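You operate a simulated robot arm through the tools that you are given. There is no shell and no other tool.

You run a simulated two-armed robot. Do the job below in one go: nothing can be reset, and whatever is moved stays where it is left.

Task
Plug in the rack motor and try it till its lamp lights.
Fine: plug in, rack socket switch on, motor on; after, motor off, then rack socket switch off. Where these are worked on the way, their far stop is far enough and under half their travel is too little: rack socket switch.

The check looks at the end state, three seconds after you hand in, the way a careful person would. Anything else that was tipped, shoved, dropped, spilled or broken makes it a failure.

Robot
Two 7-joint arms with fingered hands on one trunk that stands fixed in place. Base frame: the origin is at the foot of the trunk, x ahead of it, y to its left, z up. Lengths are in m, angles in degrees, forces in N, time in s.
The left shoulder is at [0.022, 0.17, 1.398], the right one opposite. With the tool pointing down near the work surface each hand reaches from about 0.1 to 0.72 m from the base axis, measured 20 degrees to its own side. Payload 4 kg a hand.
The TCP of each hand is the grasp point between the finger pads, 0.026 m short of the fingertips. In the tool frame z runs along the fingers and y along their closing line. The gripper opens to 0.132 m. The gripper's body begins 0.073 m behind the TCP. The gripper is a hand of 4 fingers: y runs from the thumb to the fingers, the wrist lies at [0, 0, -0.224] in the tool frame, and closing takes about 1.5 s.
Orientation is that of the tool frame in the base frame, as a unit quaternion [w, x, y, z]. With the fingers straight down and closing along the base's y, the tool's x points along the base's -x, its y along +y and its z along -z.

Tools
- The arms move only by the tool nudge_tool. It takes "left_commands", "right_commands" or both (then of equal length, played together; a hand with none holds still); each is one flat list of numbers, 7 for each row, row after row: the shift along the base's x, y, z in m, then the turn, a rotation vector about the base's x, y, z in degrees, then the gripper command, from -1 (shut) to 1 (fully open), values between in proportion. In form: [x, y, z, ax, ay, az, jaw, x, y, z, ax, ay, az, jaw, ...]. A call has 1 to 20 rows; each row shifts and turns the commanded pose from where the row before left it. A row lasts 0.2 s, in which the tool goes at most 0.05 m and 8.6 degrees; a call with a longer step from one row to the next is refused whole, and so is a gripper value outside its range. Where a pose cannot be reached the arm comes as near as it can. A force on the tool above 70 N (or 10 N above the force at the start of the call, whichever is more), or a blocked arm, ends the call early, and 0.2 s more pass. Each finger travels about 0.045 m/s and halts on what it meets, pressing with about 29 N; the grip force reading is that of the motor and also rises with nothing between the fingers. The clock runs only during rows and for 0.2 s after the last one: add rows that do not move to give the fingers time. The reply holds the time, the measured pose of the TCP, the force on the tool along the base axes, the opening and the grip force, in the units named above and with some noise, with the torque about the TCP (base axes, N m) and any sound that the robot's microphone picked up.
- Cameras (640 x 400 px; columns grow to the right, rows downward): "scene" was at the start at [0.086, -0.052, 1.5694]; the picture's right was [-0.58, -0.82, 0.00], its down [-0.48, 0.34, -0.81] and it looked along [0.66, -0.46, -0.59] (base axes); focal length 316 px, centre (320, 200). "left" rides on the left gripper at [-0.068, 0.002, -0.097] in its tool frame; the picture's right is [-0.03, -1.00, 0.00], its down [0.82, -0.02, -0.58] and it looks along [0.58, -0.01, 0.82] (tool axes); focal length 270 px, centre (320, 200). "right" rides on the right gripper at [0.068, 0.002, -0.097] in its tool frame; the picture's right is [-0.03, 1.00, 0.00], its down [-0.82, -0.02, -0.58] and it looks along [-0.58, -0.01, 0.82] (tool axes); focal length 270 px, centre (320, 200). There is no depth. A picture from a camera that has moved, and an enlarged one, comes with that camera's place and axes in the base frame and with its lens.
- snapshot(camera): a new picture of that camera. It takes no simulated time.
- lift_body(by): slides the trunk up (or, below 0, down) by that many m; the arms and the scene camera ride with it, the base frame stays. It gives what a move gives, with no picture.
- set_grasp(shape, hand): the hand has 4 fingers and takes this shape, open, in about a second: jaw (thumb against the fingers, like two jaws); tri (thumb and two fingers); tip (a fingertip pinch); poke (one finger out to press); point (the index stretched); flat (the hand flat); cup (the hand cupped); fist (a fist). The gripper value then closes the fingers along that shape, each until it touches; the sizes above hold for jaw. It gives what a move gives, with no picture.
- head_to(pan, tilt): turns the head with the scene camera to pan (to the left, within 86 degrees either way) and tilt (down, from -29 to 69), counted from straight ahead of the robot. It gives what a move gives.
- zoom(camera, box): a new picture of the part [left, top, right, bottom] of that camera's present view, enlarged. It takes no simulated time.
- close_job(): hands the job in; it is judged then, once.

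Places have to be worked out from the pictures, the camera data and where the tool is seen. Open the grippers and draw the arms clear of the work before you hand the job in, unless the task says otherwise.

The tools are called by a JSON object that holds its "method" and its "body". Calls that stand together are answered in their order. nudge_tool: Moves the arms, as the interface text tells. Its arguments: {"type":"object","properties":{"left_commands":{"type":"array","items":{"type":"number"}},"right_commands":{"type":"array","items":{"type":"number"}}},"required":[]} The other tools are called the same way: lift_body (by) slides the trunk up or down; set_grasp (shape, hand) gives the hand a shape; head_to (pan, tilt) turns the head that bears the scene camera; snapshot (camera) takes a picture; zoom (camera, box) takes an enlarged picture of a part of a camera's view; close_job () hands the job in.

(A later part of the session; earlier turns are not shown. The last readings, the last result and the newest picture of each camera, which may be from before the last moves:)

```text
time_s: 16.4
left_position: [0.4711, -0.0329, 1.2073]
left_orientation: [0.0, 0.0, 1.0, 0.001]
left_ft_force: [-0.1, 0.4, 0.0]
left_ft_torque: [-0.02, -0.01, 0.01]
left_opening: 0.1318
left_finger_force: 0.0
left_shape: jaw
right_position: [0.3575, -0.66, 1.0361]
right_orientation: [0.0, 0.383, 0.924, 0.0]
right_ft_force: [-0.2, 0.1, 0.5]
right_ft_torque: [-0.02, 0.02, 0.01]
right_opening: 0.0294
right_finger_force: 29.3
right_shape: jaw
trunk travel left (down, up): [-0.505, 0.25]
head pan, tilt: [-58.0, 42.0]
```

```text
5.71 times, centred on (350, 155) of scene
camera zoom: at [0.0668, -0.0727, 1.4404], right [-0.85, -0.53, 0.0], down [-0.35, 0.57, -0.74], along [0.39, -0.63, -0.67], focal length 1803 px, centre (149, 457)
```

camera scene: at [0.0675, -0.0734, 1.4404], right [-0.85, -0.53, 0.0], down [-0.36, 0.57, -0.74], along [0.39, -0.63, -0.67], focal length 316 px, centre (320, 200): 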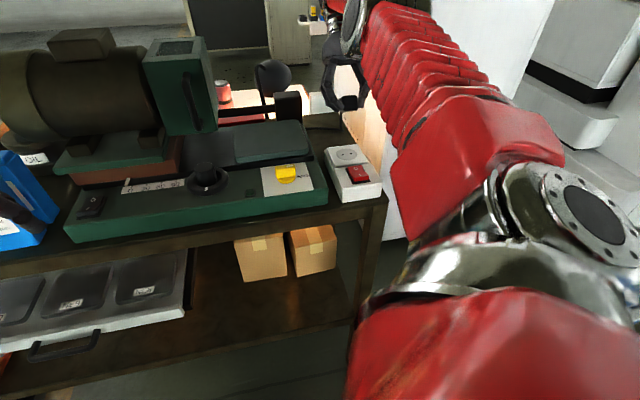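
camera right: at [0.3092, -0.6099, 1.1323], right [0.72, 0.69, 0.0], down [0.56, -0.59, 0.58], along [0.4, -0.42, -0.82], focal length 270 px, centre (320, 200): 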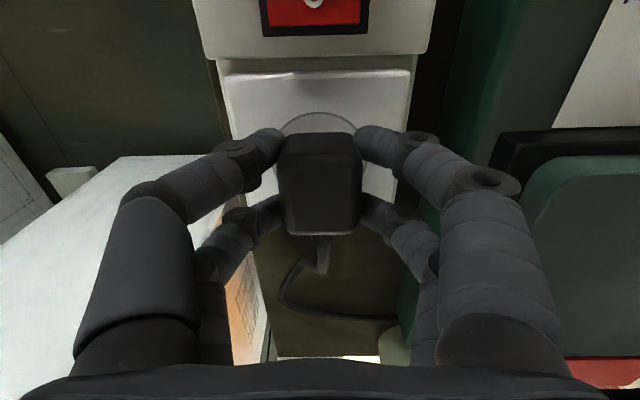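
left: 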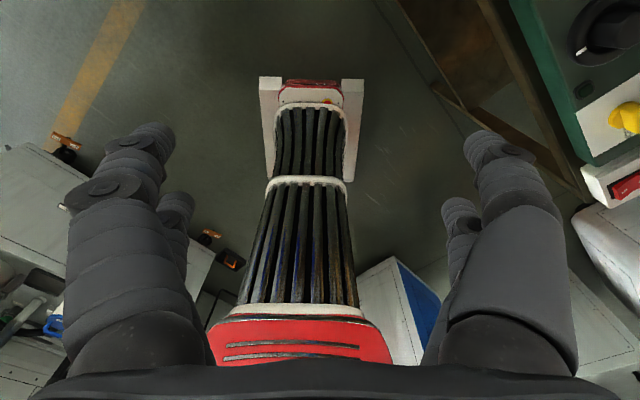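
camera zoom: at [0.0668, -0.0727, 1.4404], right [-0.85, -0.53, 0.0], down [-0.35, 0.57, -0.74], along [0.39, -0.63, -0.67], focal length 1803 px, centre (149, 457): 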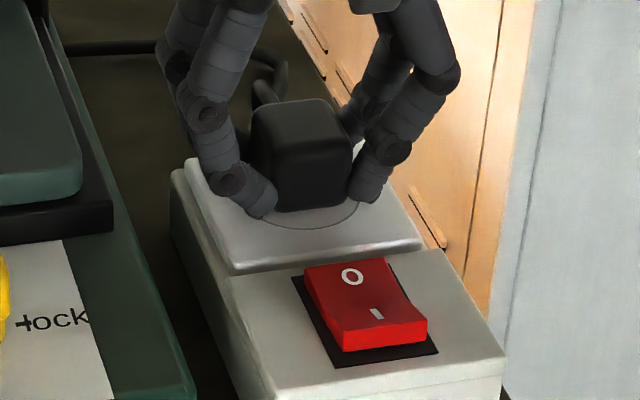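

Nearly touching, with no force yet. Lowering a few mm more.

{"method": "nudge_tool", "body": {"right_commands": [0, 0, -0.004, 0, 0, 0, -1, 0, 0, -0.004, 0, 0, 0, -1, 0, 0, 0, 0, 0, 0, -1]}}

{"method": "zoom", "body": {"camera": "scene", "box": [320, 120, 380, 190]}}

```text
time_s: 17.2
left_position: [0.4684, -0.0321, 1.209]
left_orientation: [0.001, 0.0, 1.0, -0.001]
left_ft_force: [0.3, -0.2, -0.2]
left_ft_torque: [0.01, 0.01, -0.02]
left_opening: 0.132
left_finger_force: 0.0
left_shape: jaw
right_position: [0.3576, -0.6605, 1.0326]
right_orientation: [0.004, 0.382, 0.924, -0.001]
right_ft_force: [-1.2, -5.4, 32.8]
right_ft_torque: [-0.06, 0.24, 0.0]
right_opening: 0.0303
right_finger_force: 29.2
right_shape: jaw
trunk travel left (down, up): [-0.505, 0.25]
head pan, tilt: [-58.0, 42.0]
```

```text
5.71 times, centred on (350, 155) of scene
camera zoom: at [0.0645, -0.0702, 1.441], right [-0.85, -0.53, 0.0], down [-0.35, 0.57, -0.74], along [0.39, -0.63, -0.67], focal length 1803 px, centre (149, 457)
```

zoom: 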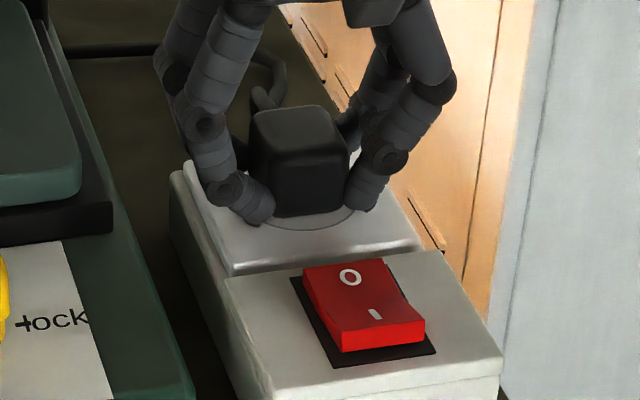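

There is firm contact (33 N) but no click and no insertion, so the plug most likely mates with its front face, opposite the cable. It rests stably on the plate, so I'll release it here, back off upward and lean the hand back to regrip it. That lets me turn its front down later.

{"method": "nudge_tool", "body": {"right_commands": [0, 0, 0.0035, 0, 0, 0, -1, 0, 0, 0, 0, 0, 0, -0.4, 0, 0, 0, 0, 0, 0, 0, 0, 0, 0, 0, 0, 0, 0, 0, 0, 0, 0, 0, 0, 0, 0, 0, 0.02, 0, 0, 0, 0, 0, 0, 0.025, 0, 0, 0, 0, 0, 0, 0, 0, 0, 0, 0]}}

{"method": "snapshot", "body": {"camera": "right"}}

{"method": "zoom", "body": {"camera": "scene", "box": [310, 90, 390, 190]}}

```text
time_s: 19.0
left_position: [0.471, -0.0327, 1.2077]
left_orientation: [-0.001, 0.0, 1.0, 0.0]
left_ft_force: [0.3, 0.2, -0.2]
left_ft_torque: [-0.01, 0.0, -0.02]
left_opening: 0.1318
left_finger_force: 0.2
left_shape: jaw
right_position: [0.3566, -0.6603, 1.0779]
right_orientation: [0.0, 0.383, 0.924, 0.0]
right_ft_force: [1.0, 0.2, -0.7]
right_ft_torque: [0.0, -0.01, -0.02]
right_opening: 0.0654
right_finger_force: 0.0
right_shape: jaw
trunk travel left (down, up): [-0.505, 0.25]
head pan, tilt: [-58.0, 42.0]
heard: snap
```

```text
taken
camera right: at [0.3092, -0.6102, 1.1729], right [0.72, 0.69, 0.0], down [0.56, -0.59, 0.58], along [0.4, -0.42, -0.82], focal length 270 px, centre (320, 200)
```

right: 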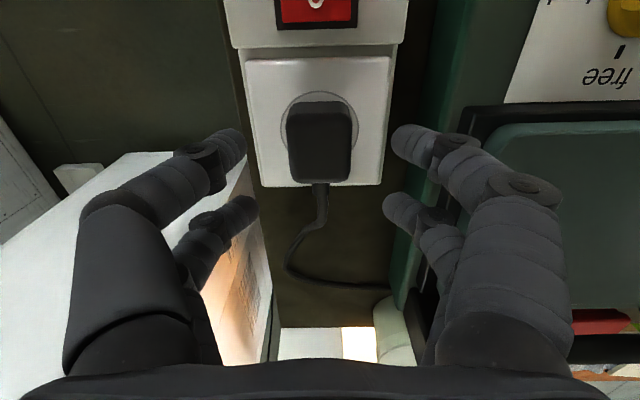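

```text
4.00 times, centred on (350, 140) of scene
camera zoom: at [0.0673, -0.0729, 1.4404], right [-0.85, -0.53, 0.0], down [-0.36, 0.57, -0.74], along [0.39, -0.63, -0.67], focal length 1262 px, centre (200, 440)
```

zoom: 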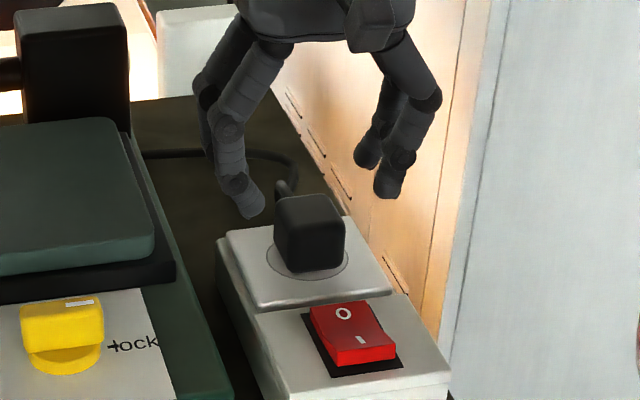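

A "snap" was heard on release, and the plug now sits centred in the socket's circle with its cable trailing back, so it has seated. Next I'll raise the hand and change to the poke shape for the rocker switches.

{"method": "nudge_tool", "body": {"right_commands": [0, 0, 0.04, 0, 0, 0, 0, -0.02, 0.02, 0.03, 0, 0, 0, 0, -0.02, 0.02, 0, 0, 0, 0, 0]}}

{"method": "set_grasp", "body": {"hand": "right", "shape": "poke"}}

{"method": "snapshot", "body": {"camera": "right"}}

{"method": "snapshot", "body": {"camera": "scene"}}

```text
time_s: 19.8
left_position: [0.469, -0.0319, 1.2083]
left_orientation: [0.0, 0.0, 1.0, 0.0]
left_ft_force: [-0.3, -0.4, 0.2]
left_ft_torque: [-0.02, -0.02, -0.04]
left_opening: 0.1319
left_finger_force: 0.1
left_shape: jaw
right_position: [0.3157, -0.6201, 1.1467]
right_orientation: [0.0, 0.383, 0.924, 0.001]
right_ft_force: [0.4, -0.4, -0.5]
right_ft_torque: [0.01, -0.02, 0.04]
right_opening: 0.0655
right_finger_force: 0.1
right_shape: jaw
trunk travel left (down, up): [-0.505, 0.25]
head pan, tilt: [-58.0, 42.0]
```

```text
time_s: 20.7
left_position: [0.4702, -0.0327, 1.2077]
left_orientation: [0.0, 0.0, 1.0, 0.0]
left_ft_force: [0.1, -0.2, 0.7]
left_ft_torque: [0.0, 0.02, 0.0]
left_opening: 0.132
left_finger_force: 0.2
left_shape: jaw
right_position: [0.3172, -0.6203, 1.147]
right_orientation: [0.0, 0.383, 0.924, 0.0]
right_ft_force: [0.3, -0.6, 0.4]
right_ft_torque: [-0.03, -0.01, 0.01]
right_opening: 0.0
right_finger_force: 0.0
right_shape: poke
trunk travel left (down, up): [-0.505, 0.25]
head pan, tilt: [-58.0, 42.0]
```

```text
taken
camera right: at [0.2688, -0.5701, 1.2435], right [0.72, 0.69, 0.0], down [0.56, -0.59, 0.58], along [0.4, -0.42, -0.82], focal length 270 px, centre (320, 200)
```

right: 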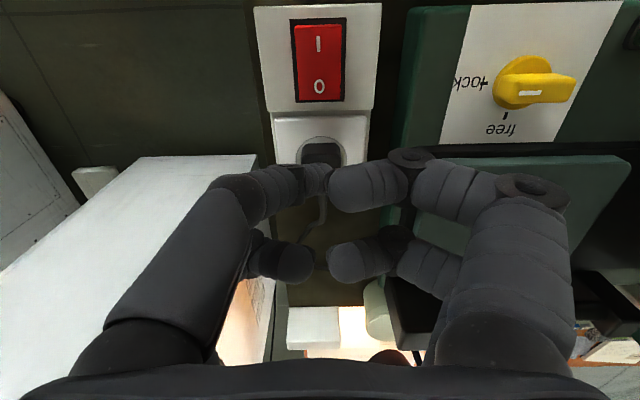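

```text
taken
camera scene: at [0.0666, -0.0726, 1.4405], right [-0.85, -0.53, 0.0], down [-0.35, 0.57, -0.74], along [0.39, -0.63, -0.67], focal length 316 px, centre (320, 200)
```

scene: 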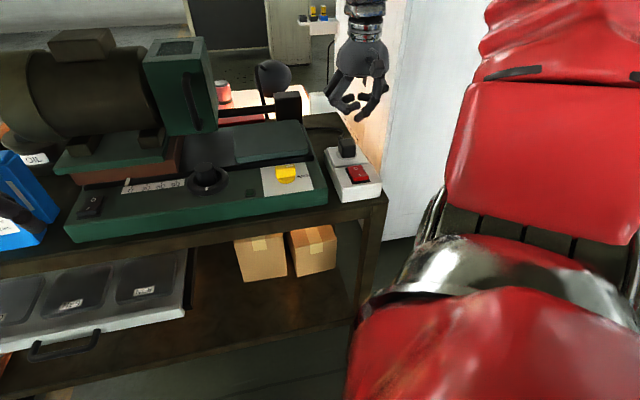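

The poke shape is partly curled at the moment, so I'll check how the hand looks at gripper value 1.

{"method": "nudge_tool", "body": {"right_commands": [0, 0, 0, 0, 0, 0, 1, 0, 0, 0, 0, 0, 0, 1, 0, 0, 0, 0, 0, 0, 1, 0, 0, 0, 0, 0, 0, 1, 0, 0, 0, 0, 0, 0, 1]}}

{"method": "snapshot", "body": {"camera": "right"}}

{"method": "zoom", "body": {"camera": "scene", "box": [310, 30, 410, 130]}}

```text
time_s: 21.9
left_position: [0.4704, -0.0318, 1.2072]
left_orientation: [0.0, 0.0, 1.0, 0.0]
left_ft_force: [0.3, 0.0, 0.6]
left_ft_torque: [0.02, 0.03, -0.01]
left_opening: 0.1319
left_finger_force: 0.1
left_shape: jaw
right_position: [0.3161, -0.621, 1.1464]
right_orientation: [0.0, 0.382, 0.924, 0.0]
right_ft_force: [0.6, -0.4, 1.6]
right_ft_torque: [0.02, 0.01, -0.04]
right_opening: 0.0001
right_finger_force: 0.0
right_shape: poke
trunk travel left (down, up): [-0.505, 0.25]
head pan, tilt: [-58.0, 42.0]
```

```text
taken
camera right: at [0.2688, -0.57, 1.2435], right [0.72, 0.69, 0.0], down [0.56, -0.59, 0.58], along [0.4, -0.42, -0.82], focal length 270 px, centre (320, 200)
```

right: 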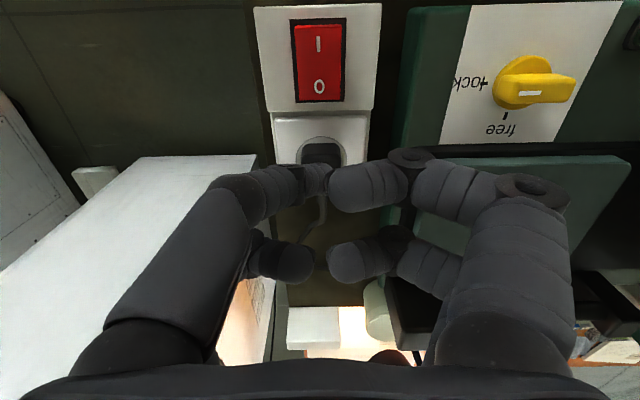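

```text
4.00 times, centred on (360, 80) of scene
camera zoom: at [0.0668, -0.0726, 1.4404], right [-0.85, -0.53, 0.0], down [-0.35, 0.57, -0.74], along [0.39, -0.63, -0.67], focal length 1262 px, centre (160, 680)
```

zoom: 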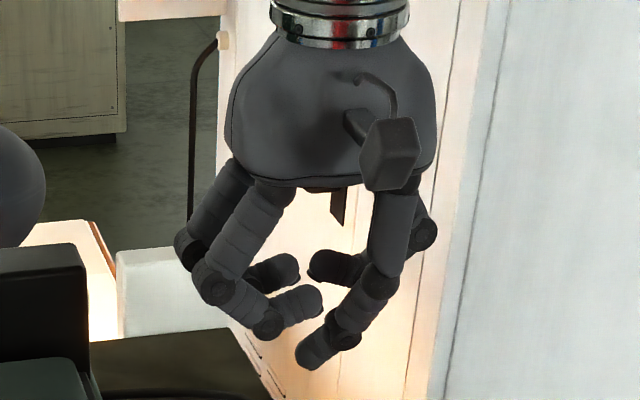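

The poke finger points down with its tip about 24 mm below the TCP, and the other fingers are curled higher. The "I" half of the red rocker works out at about (0.284, -0.589, 1.015). I'll hover above it and check.

{"method": "nudge_tool", "body": {"right_commands": [-0.0105, 0.0107, -0.02, 0, 0, 0, 1, -0.0105, 0.0107, -0.02, 0, 0, 0, 1, -0.0105, 0.0107, -0.025, 0, 0, 0, 1, 0, 0, 0, 0, 0, 0, 1]}}

{"method": "snapshot", "body": {"camera": "right"}}

{"method": "zoom", "body": {"camera": "scene", "box": [310, 90, 400, 200]}}

```text
time_s: 22.9
left_position: [0.47, -0.0322, 1.2075]
left_orientation: [0.0, -0.001, 1.0, 0.0]
left_ft_force: [1.5, -0.5, -0.5]
left_ft_torque: [-0.01, -0.01, -0.03]
left_opening: 0.1321
left_finger_force: 0.1
left_shape: jaw
right_position: [0.2846, -0.5896, 1.0824]
right_orientation: [0.0, 0.383, 0.924, 0.0]
right_ft_force: [-0.2, 0.9, -0.4]
right_ft_torque: [0.0, -0.01, 0.03]
right_opening: 0.0
right_finger_force: 0.1
right_shape: poke
trunk travel left (down, up): [-0.505, 0.25]
head pan, tilt: [-58.0, 42.0]
```

```text
taken
camera right: at [0.2371, -0.5383, 1.1785], right [0.73, 0.69, 0.0], down [0.56, -0.59, 0.58], along [0.4, -0.42, -0.82], focal length 270 px, centre (320, 200)
```

right: 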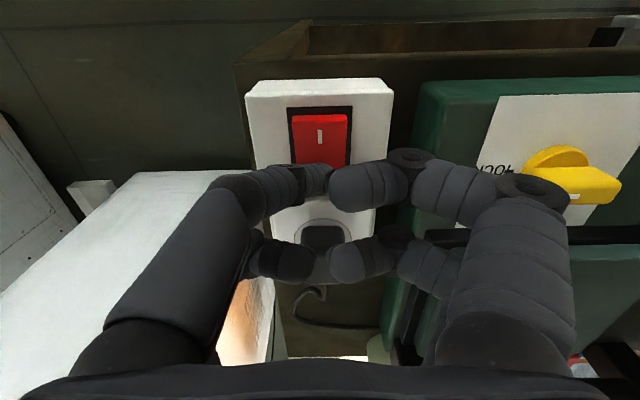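

```text
3.64 times, centred on (355, 145) of scene
camera zoom: at [0.0665, -0.0725, 1.4405], right [-0.85, -0.53, 0.0], down [-0.35, 0.57, -0.74], along [0.39, -0.63, -0.67], focal length 1147 px, centre (193, 400)
```

zoom: 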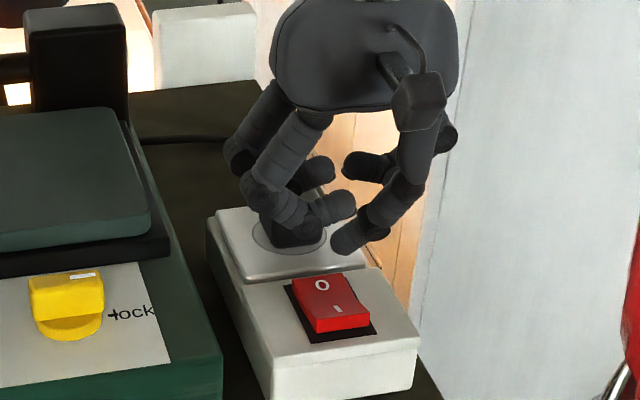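

The tip is about 5 mm right of and 6 mm behind the "I" mark, so I'll correct that and descend to just above the raised half.

{"method": "nudge_tool", "body": {"right_commands": [-0.002, 0.008, -0.015, 0, 0, 0, 1, 0, 0, -0.02, 0, 0, 0, 1, 0, 0, 0, 0, 0, 0, 1]}}

{"method": "snapshot", "body": {"camera": "right"}}

{"method": "zoom", "body": {"camera": "scene", "box": [320, 130, 400, 210]}}

```text
time_s: 23.7
left_position: [0.4706, -0.0322, 1.2077]
left_orientation: [0.0, 0.0, 1.0, 0.0]
left_ft_force: [-0.2, 0.1, -0.6]
left_ft_torque: [0.0, 0.01, 0.0]
left_opening: 0.1318
left_finger_force: 0.2
left_shape: jaw
right_position: [0.2844, -0.5809, 1.0477]
right_orientation: [0.0, 0.382, 0.924, 0.0]
right_ft_force: [0.0, -0.1, 0.0]
right_ft_torque: [0.02, -0.01, 0.01]
right_opening: 0.0
right_finger_force: 0.1
right_shape: poke
trunk travel left (down, up): [-0.505, 0.25]
head pan, tilt: [-58.0, 42.0]
```

```text
taken
camera right: at [0.2354, -0.5294, 1.1434], right [0.72, 0.69, 0.0], down [0.56, -0.59, 0.58], along [0.4, -0.42, -0.82], focal length 270 px, centre (320, 200)
```

right: 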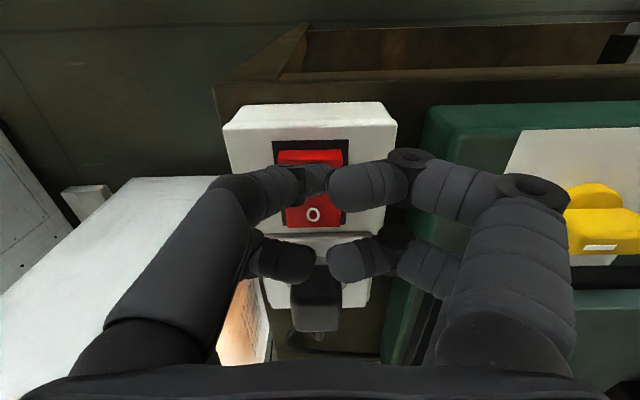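

```text
5.00 times, centred on (360, 170) of scene
camera zoom: at [0.0664, -0.0722, 1.4405], right [-0.85, -0.53, 0.0], down [-0.35, 0.57, -0.74], along [0.39, -0.63, -0.67], focal length 1578 px, centre (120, 350)
```

zoom: 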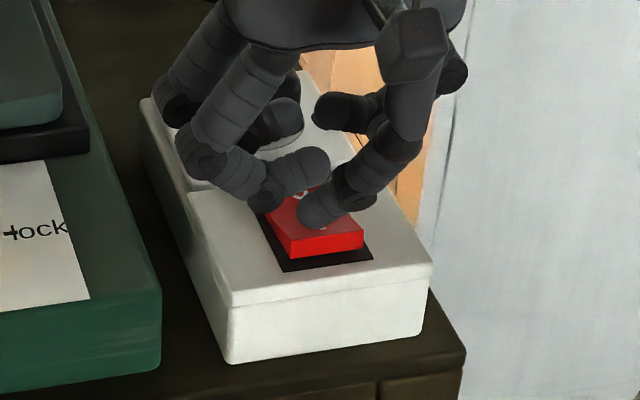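

The tip is right over the "I" half. Pressing down in small steps.

{"method": "nudge_tool", "body": {"right_commands": [0, 0, -0.005, 0, 0, 0, 1, 0, 0, -0.005, 0, 0, 0, 1, 0, 0, 0, 0, 0, 0, 1]}}

{"method": "zoom", "body": {"camera": "scene", "box": [320, 130, 400, 210]}}

```text
time_s: 24.5
left_position: [0.4669, -0.0311, 1.2093]
left_orientation: [0.001, 0.0, 1.0, -0.001]
left_ft_force: [0.8, 0.2, -0.7]
left_ft_torque: [0.0, 0.02, 0.02]
left_opening: 0.1318
left_finger_force: 0.1
left_shape: jaw
right_position: [0.2818, -0.5811, 1.0408]
right_orientation: [0.003, 0.383, 0.924, -0.003]
right_ft_force: [-7.2, -9.6, 41.4]
right_ft_torque: [-0.18, 0.17, 0.03]
right_opening: 0.0002
right_finger_force: 0.1
right_shape: poke
trunk travel left (down, up): [-0.505, 0.25]
head pan, tilt: [-58.0, 42.0]
heard: click
```

```text
5.00 times, centred on (360, 170) of scene
camera zoom: at [0.0633, -0.0701, 1.4412], right [-0.85, -0.53, 0.0], down [-0.35, 0.57, -0.74], along [0.39, -0.63, -0.67], focal length 1578 px, centre (120, 350)
```

zoom: 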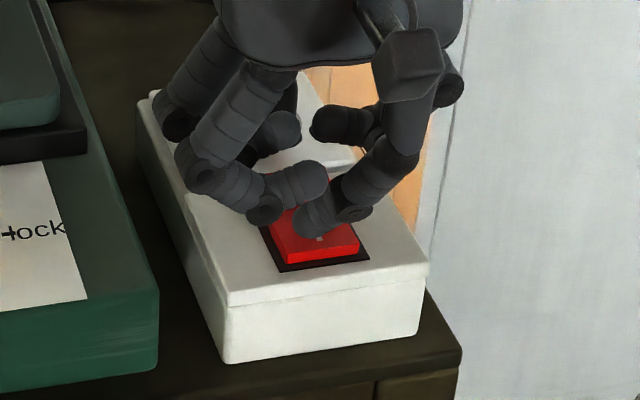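

A click was heard at 41 N. I'll lift off and check the rocker's state.

{"method": "nudge_tool", "body": {"right_commands": [0, 0, 0.012, 0, 0, 0, 1, 0, 0, 0.04, 0, 0, 0, 1, -0.01, 0.01, 0.045, 0, 0, 0, 1, -0.01, 0.01, 0.02, 0, 0, 0, 1, 0, 0, 0, 0, 0, 0, 1]}}

{"method": "zoom", "body": {"camera": "scene", "box": [320, 130, 400, 210]}}

{"method": "zoom", "body": {"camera": "right", "box": [220, 0, 420, 160]}}

{"method": "zoom", "body": {"camera": "scene", "box": [60, 130, 340, 250]}}

```text
time_s: 25.7
left_position: [0.4707, -0.0344, 1.2069]
left_orientation: [-0.001, 0.0, 1.0, 0.0]
left_ft_force: [-0.2, 1.2, -0.3]
left_ft_torque: [0.01, -0.04, 0.01]
left_opening: 0.1321
left_finger_force: 0.1
left_shape: jaw
right_position: [0.2651, -0.5616, 1.1523]
right_orientation: [-0.001, 0.382, 0.924, 0.0]
right_ft_force: [0.4, -0.4, -0.3]
right_ft_torque: [-0.02, -0.02, 0.0]
right_opening: 0.0001
right_finger_force: 0.0
right_shape: poke
trunk travel left (down, up): [-0.505, 0.25]
head pan, tilt: [-58.0, 42.0]
```

```text
5.00 times, centred on (360, 170) of scene
camera zoom: at [0.0673, -0.0729, 1.4404], right [-0.85, -0.53, 0.0], down [-0.36, 0.57, -0.74], along [0.39, -0.63, -0.67], focal length 1578 px, centre (120, 350)
```

zoom: 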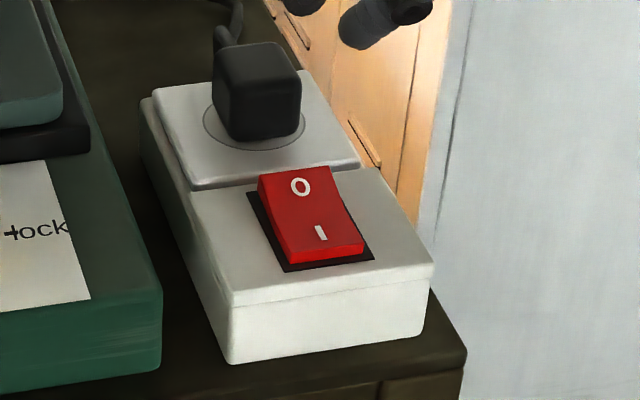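

```text
2.50 times, centred on (320, 80) of right
camera zoom: at [0.2174, -0.5095, 1.2496], right [0.72, 0.69, 0.0], down [0.56, -0.59, 0.58], along [0.4, -0.42, -0.82], focal length 676 px, centre (320, 500)
```

zoom: 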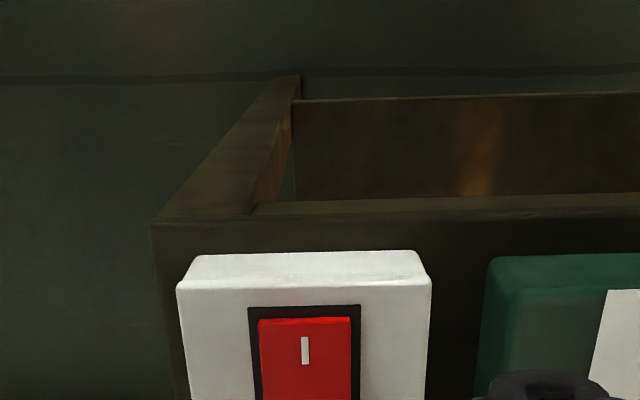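

```text
2.29 times, centred on (200, 190) of scene
camera zoom: at [0.0673, -0.0729, 1.4404], right [-0.85, -0.53, 0.0], down [-0.36, 0.57, -0.74], along [0.39, -0.63, -0.67], focal length 721 px, centre (594, 223)
```

zoom: 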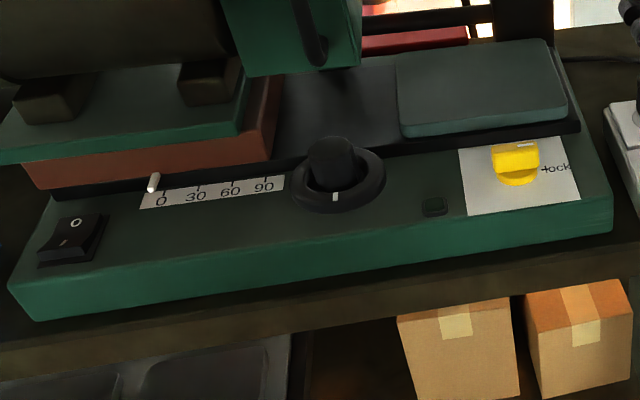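

The socket rocker is now clearly on (the "I" side is down). Next is the motor's black rocker at the left end of the panel, near (0.69, -0.22), so I'll turn the head to view that area.

{"method": "head_to", "body": {"pan": -25, "tilt": 38}}

{"method": "snapshot", "body": {"camera": "scene"}}

{"method": "zoom", "body": {"camera": "scene", "box": [180, 120, 420, 280]}}

```text
time_s: 26.6
left_position: [0.47, -0.0325, 1.2079]
left_orientation: [0.001, 0.0, 1.0, 0.0]
left_ft_force: [0.7, 0.4, 0.9]
left_ft_torque: [-0.01, 0.02, 0.02]
left_opening: 0.1318
left_finger_force: 0.1
left_shape: jaw
right_position: [0.2642, -0.5608, 1.1535]
right_orientation: [0.001, 0.382, 0.924, 0.0]
right_ft_force: [1.1, 0.4, -0.5]
right_ft_torque: [-0.02, 0.01, -0.01]
right_opening: 0.0
right_finger_force: 0.0
right_shape: poke
trunk travel left (down, up): [-0.505, 0.25]
head pan, tilt: [-25.0, 38.0]
```

```text
taken
camera scene: at [0.1006, -0.0382, 1.4463], right [-0.42, -0.91, 0.0], down [-0.56, 0.26, -0.79], along [0.71, -0.33, -0.62], focal length 316 px, centre (320, 200)
```

scene: 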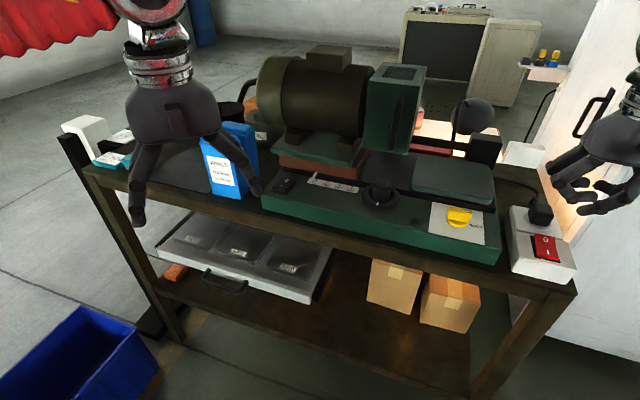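

```text
2.50 times, centred on (300, 200) of scene
camera zoom: at [0.1006, -0.0382, 1.4463], right [-0.42, -0.91, 0.0], down [-0.56, 0.26, -0.79], along [0.71, -0.33, -0.62], focal length 789 px, centre (370, 200)
```

zoom: 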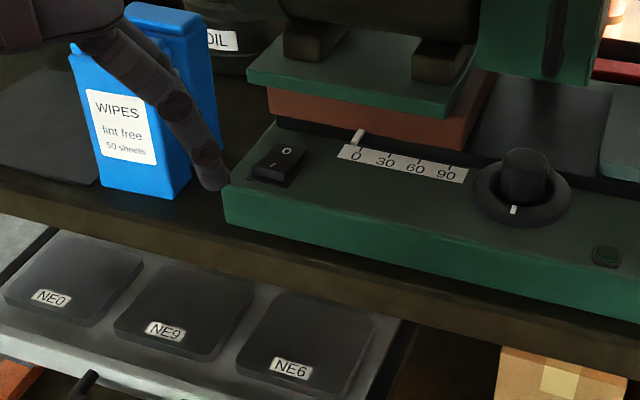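

The wipes box stands only about 5 cm left of the motor rocker, so I want a slimmer finger. I'll move the left arm away and try the "point" shape on the right hand, where there is free space.

{"method": "nudge_tool", "body": {"left_commands": [-0.03, 0.03, 0.01, 0, 0, 0, 1, -0.03, 0.035, 0.01, 0, 0, 0, 1, -0.03, 0.035, 0.01, 0, 0, 0, 1, -0.03, 0.035, 0.01, 0, 0, 0, 1, -0.03, 0.035, 0.01, 0, 0, 0, 1, -0.02, 0.035, 0.01, 0, 0, 0, 1], "right_commands": [-0.01, 0.01, 0.02, 0, 0, 0, 1, -0.01, 0.01, 0.02, 0, 0, 0, 1, 0, 0, 0.01, 0, 0, 0, 1, 0, 0, 0, 0, 0, 0, 1, 0, 0, 0, 0, 0, 0, 1, 0, 0, 0, 0, 0, 0, 1]}}

{"method": "set_grasp", "body": {"hand": "right", "shape": "point"}}

{"method": "snapshot", "body": {"camera": "right"}}

{"method": "snapshot", "body": {"camera": "scene"}}

```text
time_s: 28.1
left_position: [0.2987, 0.1735, 1.2684]
left_orientation: [0.0, 0.0, 1.0, 0.0]
left_ft_force: [-0.1, -0.1, -1.1]
left_ft_torque: [-0.03, -0.02, -0.02]
left_opening: 0.1319
left_finger_force: 0.1
left_shape: jaw
right_position: [0.2416, -0.5385, 1.2038]
right_orientation: [0.0, 0.383, 0.924, 0.001]
right_ft_force: [0.5, 0.9, 0.5]
right_ft_torque: [-0.01, -0.01, 0.03]
right_opening: 0.0
right_finger_force: 0.1
right_shape: poke
trunk travel left (down, up): [-0.505, 0.25]
head pan, tilt: [-25.0, 38.0]
```

```text
time_s: 28.9
left_position: [0.2997, 0.1724, 1.2685]
left_orientation: [0.0, 0.0, 1.0, 0.0]
left_ft_force: [-0.7, 0.6, 0.4]
left_ft_torque: [0.03, -0.01, 0.01]
left_opening: 0.1322
left_finger_force: 0.1
left_shape: jaw
right_position: [0.2426, -0.5405, 1.204]
right_orientation: [-0.001, 0.383, 0.924, 0.0]
right_ft_force: [-0.5, 0.3, -1.1]
right_ft_torque: [-0.01, 0.05, 0.02]
right_opening: 0.0
right_finger_force: 0.1
right_shape: point
trunk travel left (down, up): [-0.505, 0.25]
head pan, tilt: [-25.0, 38.0]
```

```text
taken
camera right: at [0.1952, -0.4894, 1.3005], right [0.72, 0.69, 0.0], down [0.56, -0.59, 0.58], along [0.4, -0.42, -0.82], focal length 270 px, centre (320, 200)
```

right: 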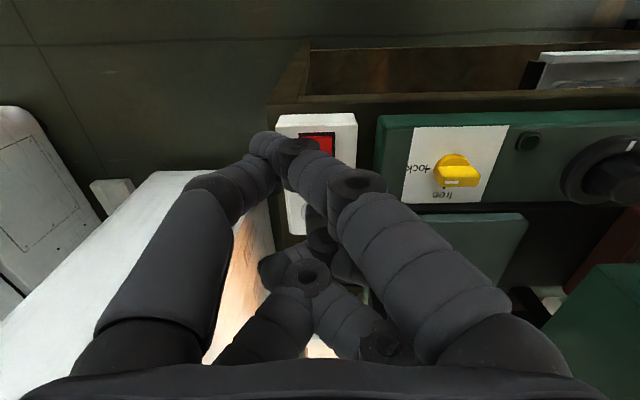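

```text
taken
camera scene: at [0.1002, -0.038, 1.4464], right [-0.42, -0.91, 0.0], down [-0.56, 0.26, -0.79], along [0.71, -0.33, -0.62], focal length 316 px, centre (320, 200)
```

scene: 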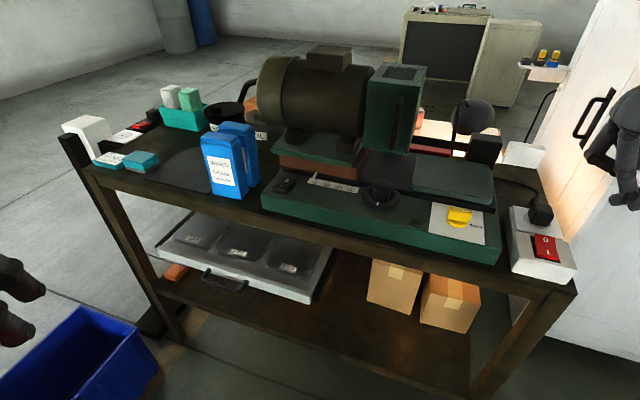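

With the left hand gone I can see another white item with a red part at the far left of the bench. I'll zoom in to make sure I have the right socket, and look at the point finger too.

{"method": "zoom", "body": {"camera": "scene", "box": [50, 70, 270, 210]}}

{"method": "zoom", "body": {"camera": "scene", "box": [560, 80, 640, 240]}}

{"method": "zoom", "body": {"camera": "scene", "box": [240, 120, 420, 240]}}

```text
2.86 times, centred on (160, 140) of scene
camera zoom: at [0.1002, -0.038, 1.4464], right [-0.42, -0.91, 0.0], down [-0.56, 0.26, -0.79], along [0.71, -0.33, -0.62], focal length 901 px, centre (777, 371)
```

zoom: 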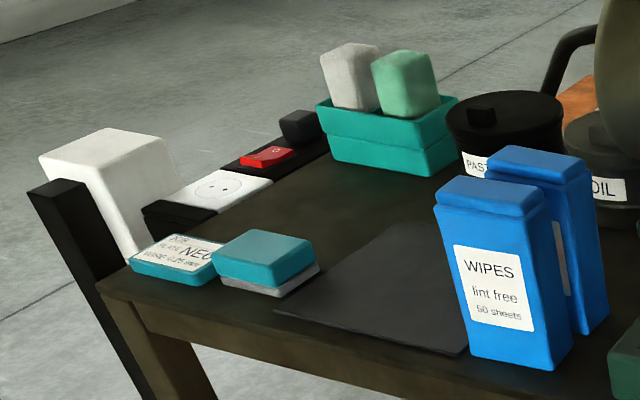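

```text
2.50 times, centred on (600, 160) of scene
camera zoom: at [0.1002, -0.038, 1.4464], right [-0.42, -0.91, 0.0], down [-0.56, 0.26, -0.79], along [0.71, -0.33, -0.62], focal length 789 px, centre (-380, 300)
```

zoom: 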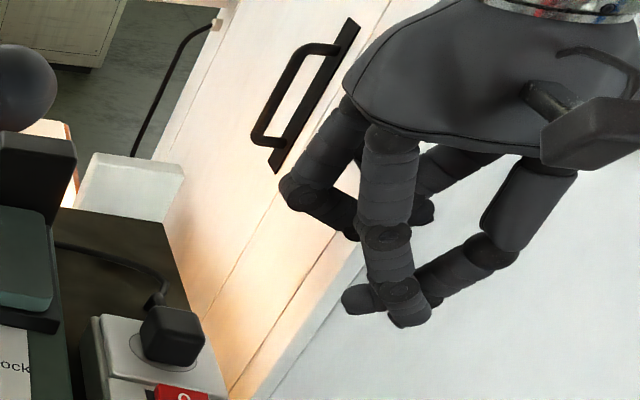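

```text
3.33 times, centred on (330, 180) of scene
camera zoom: at [0.1002, -0.038, 1.4464], right [-0.42, -0.91, 0.0], down [-0.56, 0.26, -0.79], along [0.71, -0.33, -0.62], focal length 1052 px, centre (287, 267)
```

zoom: 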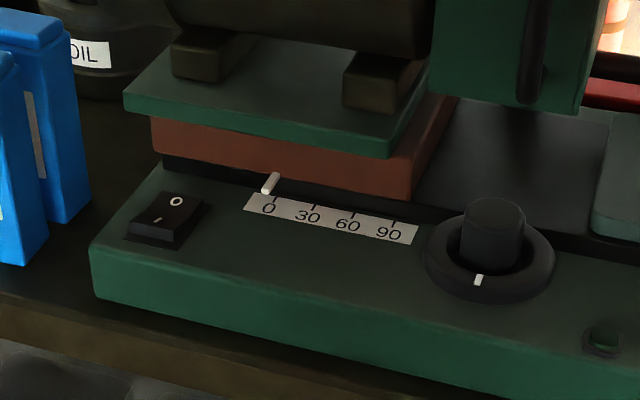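

There's a second socket strip at the far left of the bench. I'll look at it more closely to be sure which one belongs to the rack motor.

{"method": "zoom", "body": {"camera": "scene", "box": [85, 95, 175, 165]}}

{"method": "head_to", "body": {"pan": 0, "tilt": 30}}

{"method": "snapshot", "body": {"camera": "scene"}}

```text
5.71 times, centred on (130, 130) of scene
camera zoom: at [0.1002, -0.038, 1.4464], right [-0.42, -0.91, 0.0], down [-0.56, 0.26, -0.79], along [0.71, -0.33, -0.62], focal length 1803 px, centre (1406, 600)
```

zoom: 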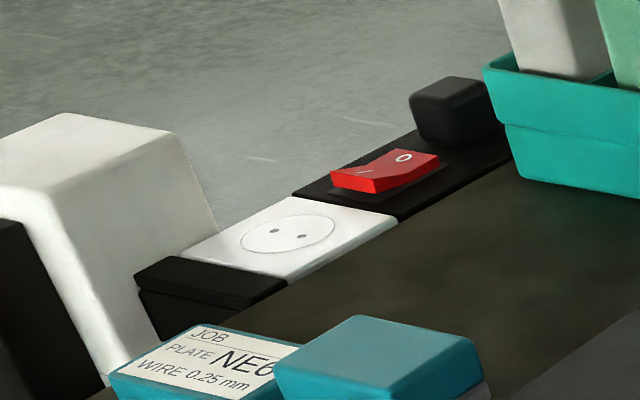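

```text
time_s: 29.8
left_position: [0.299, 0.1721, 1.2684]
left_orientation: [0.0, 0.0, 1.0, 0.001]
left_ft_force: [-0.7, 0.4, 0.3]
left_ft_torque: [0.02, -0.01, 0.02]
left_opening: 0.1321
left_finger_force: 0.1
left_shape: jaw
right_position: [0.244, -0.5398, 1.205]
right_orientation: [0.001, 0.382, 0.924, 0.0]
right_ft_force: [-0.4, -0.8, -0.5]
right_ft_torque: [0.01, 0.02, 0.0]
right_opening: 0.0002
right_finger_force: 0.0
right_shape: point
trunk travel left (down, up): [-0.505, 0.25]
head pan, tilt: [0.0, 30.0]
```

```text
taken
camera scene: at [0.1126, -0.0017, 1.4587], right [0.0, -1.0, 0.0], down [-0.5, 0.0, -0.87], along [0.87, 0.0, -0.5], focal length 316 px, centre (320, 200)
```

scene: 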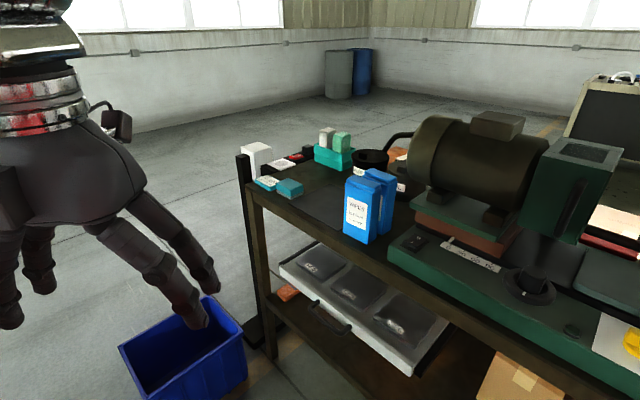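

The far-left strip is a separate socket well out of reach of this motor's short cord, so the right-hand socket is the correct one. The point shape isn't slimmer near its tip, so I'll try the fingertip pinch closed as a pressing tool.

{"method": "set_grasp", "body": {"hand": "right", "shape": "tip"}}

{"method": "nudge_tool", "body": {"right_commands": [0, 0, 0, 0, 0, 0, -1, 0, 0, 0, 0, 0, 0, -1, 0, 0, 0, 0, 0, 0, -1, 0, 0, 0, 0, 0, 0, -1, 0, 0, 0, 0, 0, 0, -1, 0, 0, 0, 0, 0, 0, -1, 0, 0, 0, 0, 0, 0, -1, 0, 0, 0, 0, 0, 0, -1]}}

{"method": "head_to", "body": {"pan": -50, "tilt": 32}}

{"method": "snapshot", "body": {"camera": "right"}}

{"method": "snapshot", "body": {"camera": "scene"}}

```text
time_s: 30.7
left_position: [0.3004, 0.1722, 1.2683]
left_orientation: [0.0, 0.0, 1.0, 0.0]
left_ft_force: [0.1, 0.1, 1.3]
left_ft_torque: [-0.03, -0.03, -0.02]
left_opening: 0.132
left_finger_force: 0.1
left_shape: jaw
right_position: [0.2429, -0.5413, 1.2044]
right_orientation: [0.0, 0.382, 0.924, 0.0]
right_ft_force: [0.2, -1.0, 1.1]
right_ft_torque: [0.0, -0.01, 0.03]
right_opening: 0.1318
right_finger_force: 0.0
right_shape: tip
trunk travel left (down, up): [-0.505, 0.25]
head pan, tilt: [0.0, 30.0]
```

```text
time_s: 32.5
left_position: [0.3002, 0.1722, 1.269]
left_orientation: [0.0, 0.0, 1.0, 0.0]
left_ft_force: [0.1, 0.0, 0.1]
left_ft_torque: [0.01, 0.02, -0.02]
left_opening: 0.1318
left_finger_force: 0.0
left_shape: jaw
right_position: [0.2429, -0.5396, 1.2043]
right_orientation: [0.0, 0.383, 0.924, 0.0]
right_ft_force: [0.7, 0.4, 0.0]
right_ft_torque: [-0.04, -0.03, 0.02]
right_opening: 0.0
right_finger_force: 15.6
right_shape: tip
trunk travel left (down, up): [-0.505, 0.25]
head pan, tilt: [0.0, 30.0]
```

```text
time_s: 33.7
left_position: [0.2989, 0.1735, 1.2685]
left_orientation: [0.001, 0.0, 1.0, 0.0]
left_ft_force: [1.0, 1.1, 0.1]
left_ft_torque: [-0.01, -0.02, -0.02]
left_opening: 0.132
left_finger_force: 0.1
left_shape: jaw
right_position: [0.2425, -0.5409, 1.2035]
right_orientation: [-0.001, 0.382, 0.924, 0.0]
right_ft_force: [-0.7, 0.6, 0.2]
right_ft_torque: [0.03, 0.02, 0.02]
right_opening: 0.0002
right_finger_force: 29.0
right_shape: tip
trunk travel left (down, up): [-0.505, 0.25]
head pan, tilt: [-50.0, 32.0]
```

```text
taken
camera right: at [0.1954, -0.4895, 1.3004], right [0.72, 0.69, 0.0], down [0.56, -0.59, 0.58], along [0.4, -0.42, -0.82], focal length 270 px, centre (320, 200)
```

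right: 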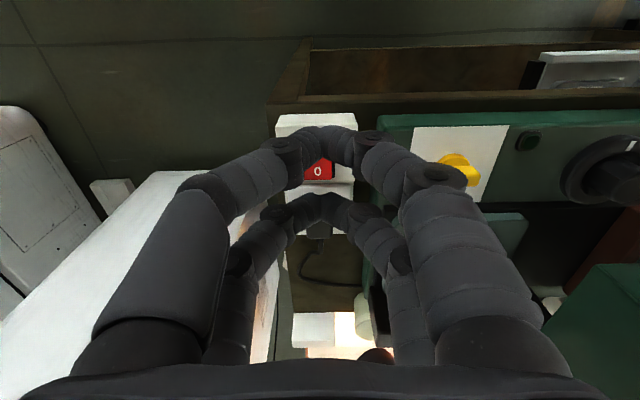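

```text
taken
camera scene: at [0.0798, -0.0702, 1.4556], right [-0.77, -0.64, 0.0], down [-0.34, 0.41, -0.85], along [0.55, -0.65, -0.53], focal length 316 px, centre (320, 200)
```

scene: 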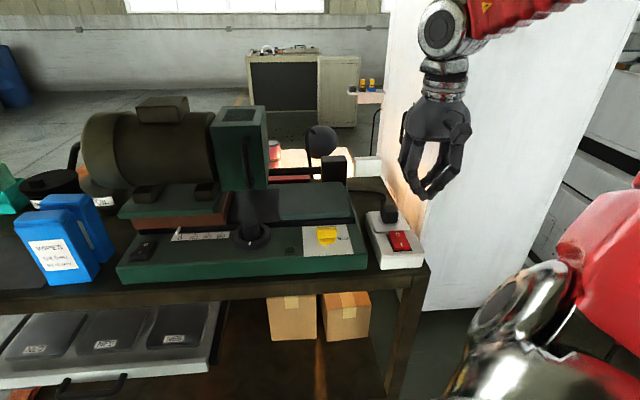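

Closed, the pinch gives a compact pressing tip about 25 mm below the TCP, in two pairs 34 mm apart. I'll turn the hand +90° so its width runs along the bench depth, which keeps it clear of the wipes box, while staying in front of the bench.

{"method": "nudge_tool", "body": {"right_commands": [0.01, 0.02, 0.01, 0, 0, 8.2, -1, 0.01, 0.02, 0.01, 0, 0, 8.2, -1, 0.01, 0.02, 0, 0, 0, 8.2, -1, 0.01, 0.02, 0, 0, 0, 8.2, -1, 0.01, 0.02, 0, 0, 0, 8.2, -1, 0.01, 0.02, 0, 0, 0, 8.2, -1, 0.01, 0.02, 0, 0, 0, 8.2, -1, 0.01, 0.02, 0, 0, 0, 8.2, -1, 0.01, 0.01, 0, 0, 0, 8.2, -1, 0.01, 0.01, 0, 0, 0, 8.2, -1, 0.01, 0.01, 0, 0, 0, 8, -1, 0, 0, 0, 0, 0, 0, -1]}}

{"method": "head_to", "body": {"pan": -28, "tilt": 38}}

{"method": "snapshot", "body": {"camera": "scene"}}

{"method": "snapshot", "body": {"camera": "right"}}

```text
time_s: 36.3
left_position: [0.299, 0.1724, 1.2675]
left_orientation: [0.001, 0.0, 1.0, -0.001]
left_ft_force: [0.3, 0.4, 0.0]
left_ft_torque: [0.0, -0.03, 0.01]
left_opening: 0.132
left_finger_force: 0.1
left_shape: jaw
right_position: [0.3528, -0.3505, 1.2228]
right_orientation: [0.0, -0.383, 0.924, 0.0]
right_ft_force: [-0.4, -0.4, -0.6]
right_ft_torque: [0.0, -0.01, -0.06]
right_opening: 0.0002
right_finger_force: 29.3
right_shape: tip
trunk travel left (down, up): [-0.505, 0.25]
head pan, tilt: [-50.0, 32.0]
```

```text
time_s: 37.2
left_position: [0.2985, 0.1734, 1.2685]
left_orientation: [0.0, 0.0, 1.0, 0.0]
left_ft_force: [0.1, 0.0, -0.7]
left_ft_torque: [0.02, 0.0, 0.01]
left_opening: 0.1319
left_finger_force: 0.1
left_shape: jaw
right_position: [0.3536, -0.3497, 1.2242]
right_orientation: [0.001, -0.383, 0.924, 0.0]
right_ft_force: [0.1, 0.7, 0.3]
right_ft_torque: [0.01, 0.03, 0.02]
right_opening: 0.0
right_finger_force: 29.1
right_shape: tip
trunk travel left (down, up): [-0.505, 0.25]
head pan, tilt: [-28.0, 38.0]
```

```text
taken
camera scene: at [0.0984, -0.0423, 1.4464], right [-0.47, -0.88, 0.0], down [-0.54, 0.29, -0.79], along [0.7, -0.37, -0.62], focal length 316 px, centre (320, 200)
```

scene: 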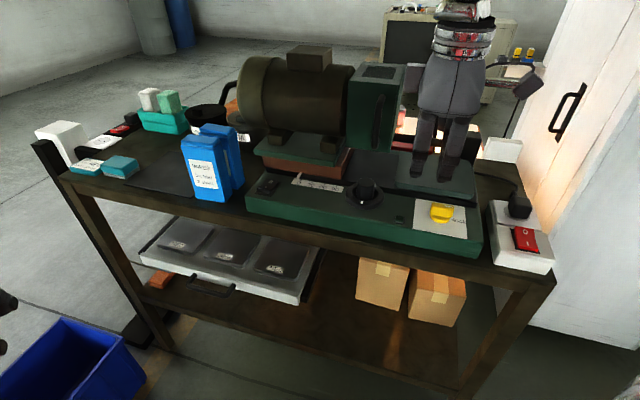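

```text
taken
camera right: at [0.3033, -0.3964, 1.3202], right [-0.69, 0.72, 0.0], down [0.59, 0.56, 0.58], along [0.42, 0.4, -0.82], focal length 270 px, centre (320, 200)
```

right: 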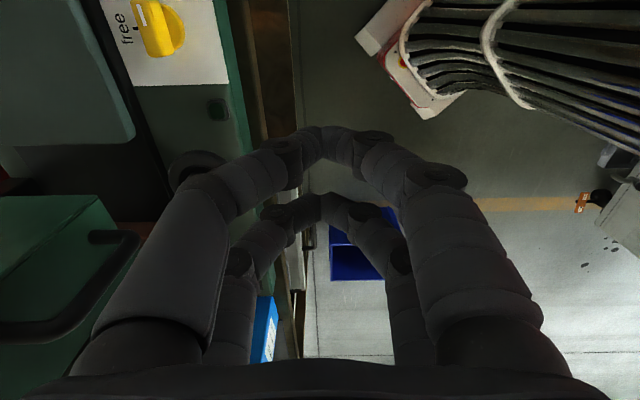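

The hand is turned. I'll move it along the front of the bench to a hover point in front of the motor rocker.

{"method": "nudge_tool", "body": {"right_commands": [0.039, 0.0248, 0, 0, 0, 0, -1, 0.039, 0.0248, 0, 0, 0, 0, -1, 0.039, 0.0248, 0, 0, 0, 0, -1, 0.039, 0.0248, 0, 0, 0, 0, -1, 0.039, 0.0248, -0.01, 0, 0, 0, -1, 0.039, 0.0248, -0.015, 0, 0, 0, -1, 0.039, 0.0248, -0.015, 0, 0, 0, -1, 0, 0, 0, 0, 0, 0, -1]}}

{"method": "snapshot", "body": {"camera": "scene"}}

{"method": "snapshot", "body": {"camera": "right"}}

```text
time_s: 39.0
left_position: [0.3018, 0.1719, 1.2679]
left_orientation: [0.0, 0.0, 1.0, -0.001]
left_ft_force: [-0.4, 0.6, 0.4]
left_ft_torque: [-0.01, 0.02, -0.01]
left_opening: 0.1317
left_finger_force: 0.0
left_shape: jaw
right_position: [0.5801, -0.213, 1.1788]
right_orientation: [0.001, -0.381, 0.924, 0.001]
right_ft_force: [-0.1, 0.0, -0.2]
right_ft_torque: [0.02, 0.03, -0.02]
right_opening: 0.0
right_finger_force: 28.8
right_shape: tip
right hand out of reach, approached as far as the arm can: row 6, 7
trunk travel left (down, up): [-0.505, 0.25]
head pan, tilt: [-28.0, 38.0]
```

```text
taken
camera scene: at [0.1002, -0.0423, 1.4463], right [-0.47, -0.88, 0.0], down [-0.54, 0.29, -0.79], along [0.69, -0.37, -0.62], focal length 316 px, centre (320, 200)
```

scene: 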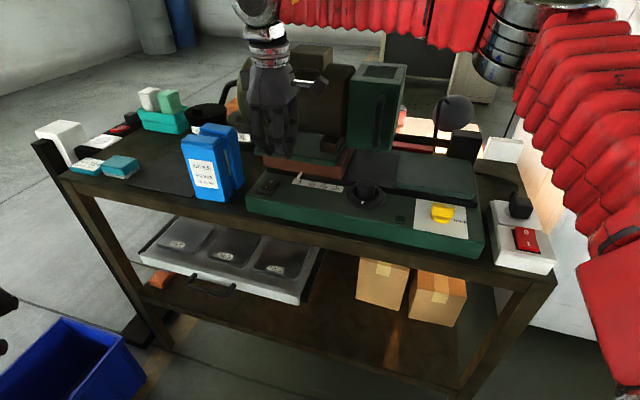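

```text
taken
camera right: at [0.5311, -0.259, 1.2749], right [-0.69, 0.73, 0.0], down [0.59, 0.56, 0.58], along [0.42, 0.4, -0.82], focal length 270 px, centre (320, 200)
```

right: 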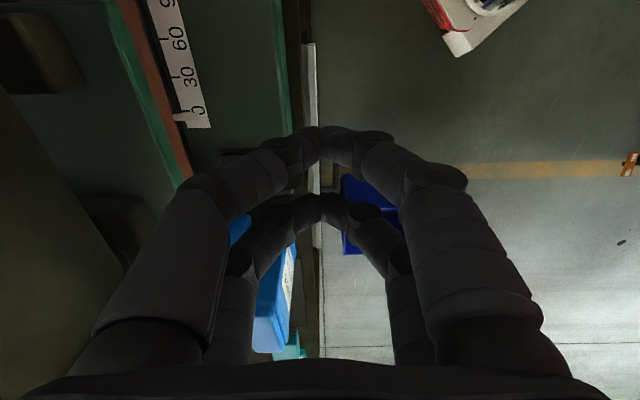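

This yaw hits a joint limit before the target. I'll rotate back to 0° yaw, a compromise that still clears the box, and try the reach again.

{"method": "nudge_tool", "body": {"right_commands": [0, 0, 0, 0, 0, -7.5, -1, 0, 0, 0, 0, 0, -7.5, -1, 0, 0, 0, 0, 0, -7.5, -1, 0, 0, 0, 0, 0, -7.5, -1, 0, 0, 0, 0, 0, -7.5, -1, 0, 0, 0, 0, 0, -7.5, -1, 0, 0, 0, 0, 0, 0, -1]}}

{"method": "nudge_tool", "body": {"right_commands": [0.02, 0, -0.01, 0, 0, 0, -1, 0.02, 0, -0.01, 0, 0, 0, -1, 0, 0, 0, 0, 0, 0, -1]}}

{"method": "snapshot", "body": {"camera": "scene"}}

{"method": "snapshot", "body": {"camera": "right"}}

```text
time_s: 40.6
left_position: [0.2999, 0.1731, 1.2681]
left_orientation: [-0.002, 0.001, 1.0, 0.0]
left_ft_force: [0.3, 0.1, 0.4]
left_ft_torque: [0.01, -0.06, 0.03]
left_opening: 0.1318
left_finger_force: 0.0
left_shape: jaw
right_position: [0.5801, -0.2123, 1.1802]
right_orientation: [0.0, 0.001, 1.0, 0.0]
right_ft_force: [-0.5, -0.1, -0.5]
right_ft_torque: [0.0, 0.02, 0.0]
right_opening: 0.0
right_finger_force: 28.9
right_shape: tip
trunk travel left (down, up): [-0.505, 0.25]
head pan, tilt: [-28.0, 38.0]
```

```text
time_s: 41.4
left_position: [0.2996, 0.1733, 1.2674]
left_orientation: [0.0, -0.001, 1.0, 0.0]
left_ft_force: [-1.2, -0.2, -0.2]
left_ft_torque: [0.05, -0.04, -0.01]
left_opening: 0.1321
left_finger_force: 0.1
left_shape: jaw
right_position: [0.5935, -0.2306, 1.1594]
right_orientation: [0.001, 0.001, 1.0, 0.0]
right_ft_force: [0.1, 0.2, 0.7]
right_ft_torque: [0.0, 0.01, 0.01]
right_opening: 0.0
right_finger_force: 29.0
right_shape: tip
right hand out of reach, approached as far as the arm can: row 1, 2
trunk travel left (down, up): [-0.505, 0.25]
head pan, tilt: [-28.0, 38.0]
```

```text
taken
camera scene: at [0.0988, -0.0421, 1.4464], right [-0.47, -0.88, 0.0], down [-0.54, 0.29, -0.79], along [0.7, -0.37, -0.62], focal length 316 px, centre (320, 200)
```

scene: 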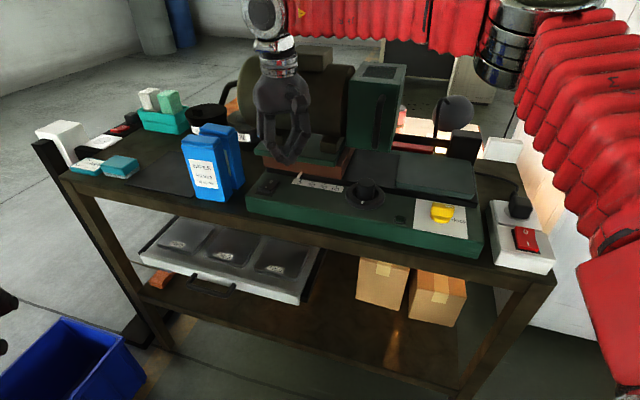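

```text
taken
camera right: at [0.5249, -0.2282, 1.2555], right [0.03, 1.0, 0.0], down [0.81, -0.02, 0.58], along [0.58, -0.01, -0.81], focal length 270 px, centre (320, 200)
```

right: 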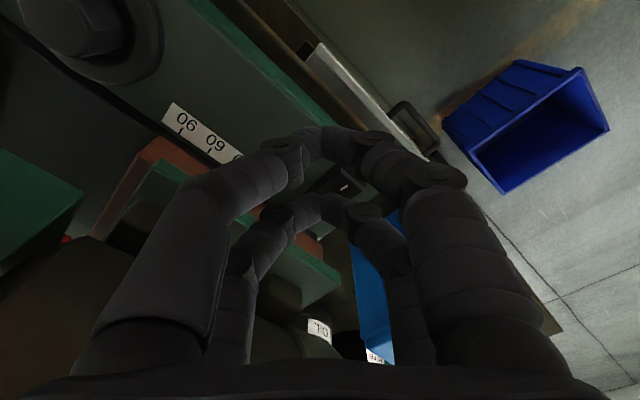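

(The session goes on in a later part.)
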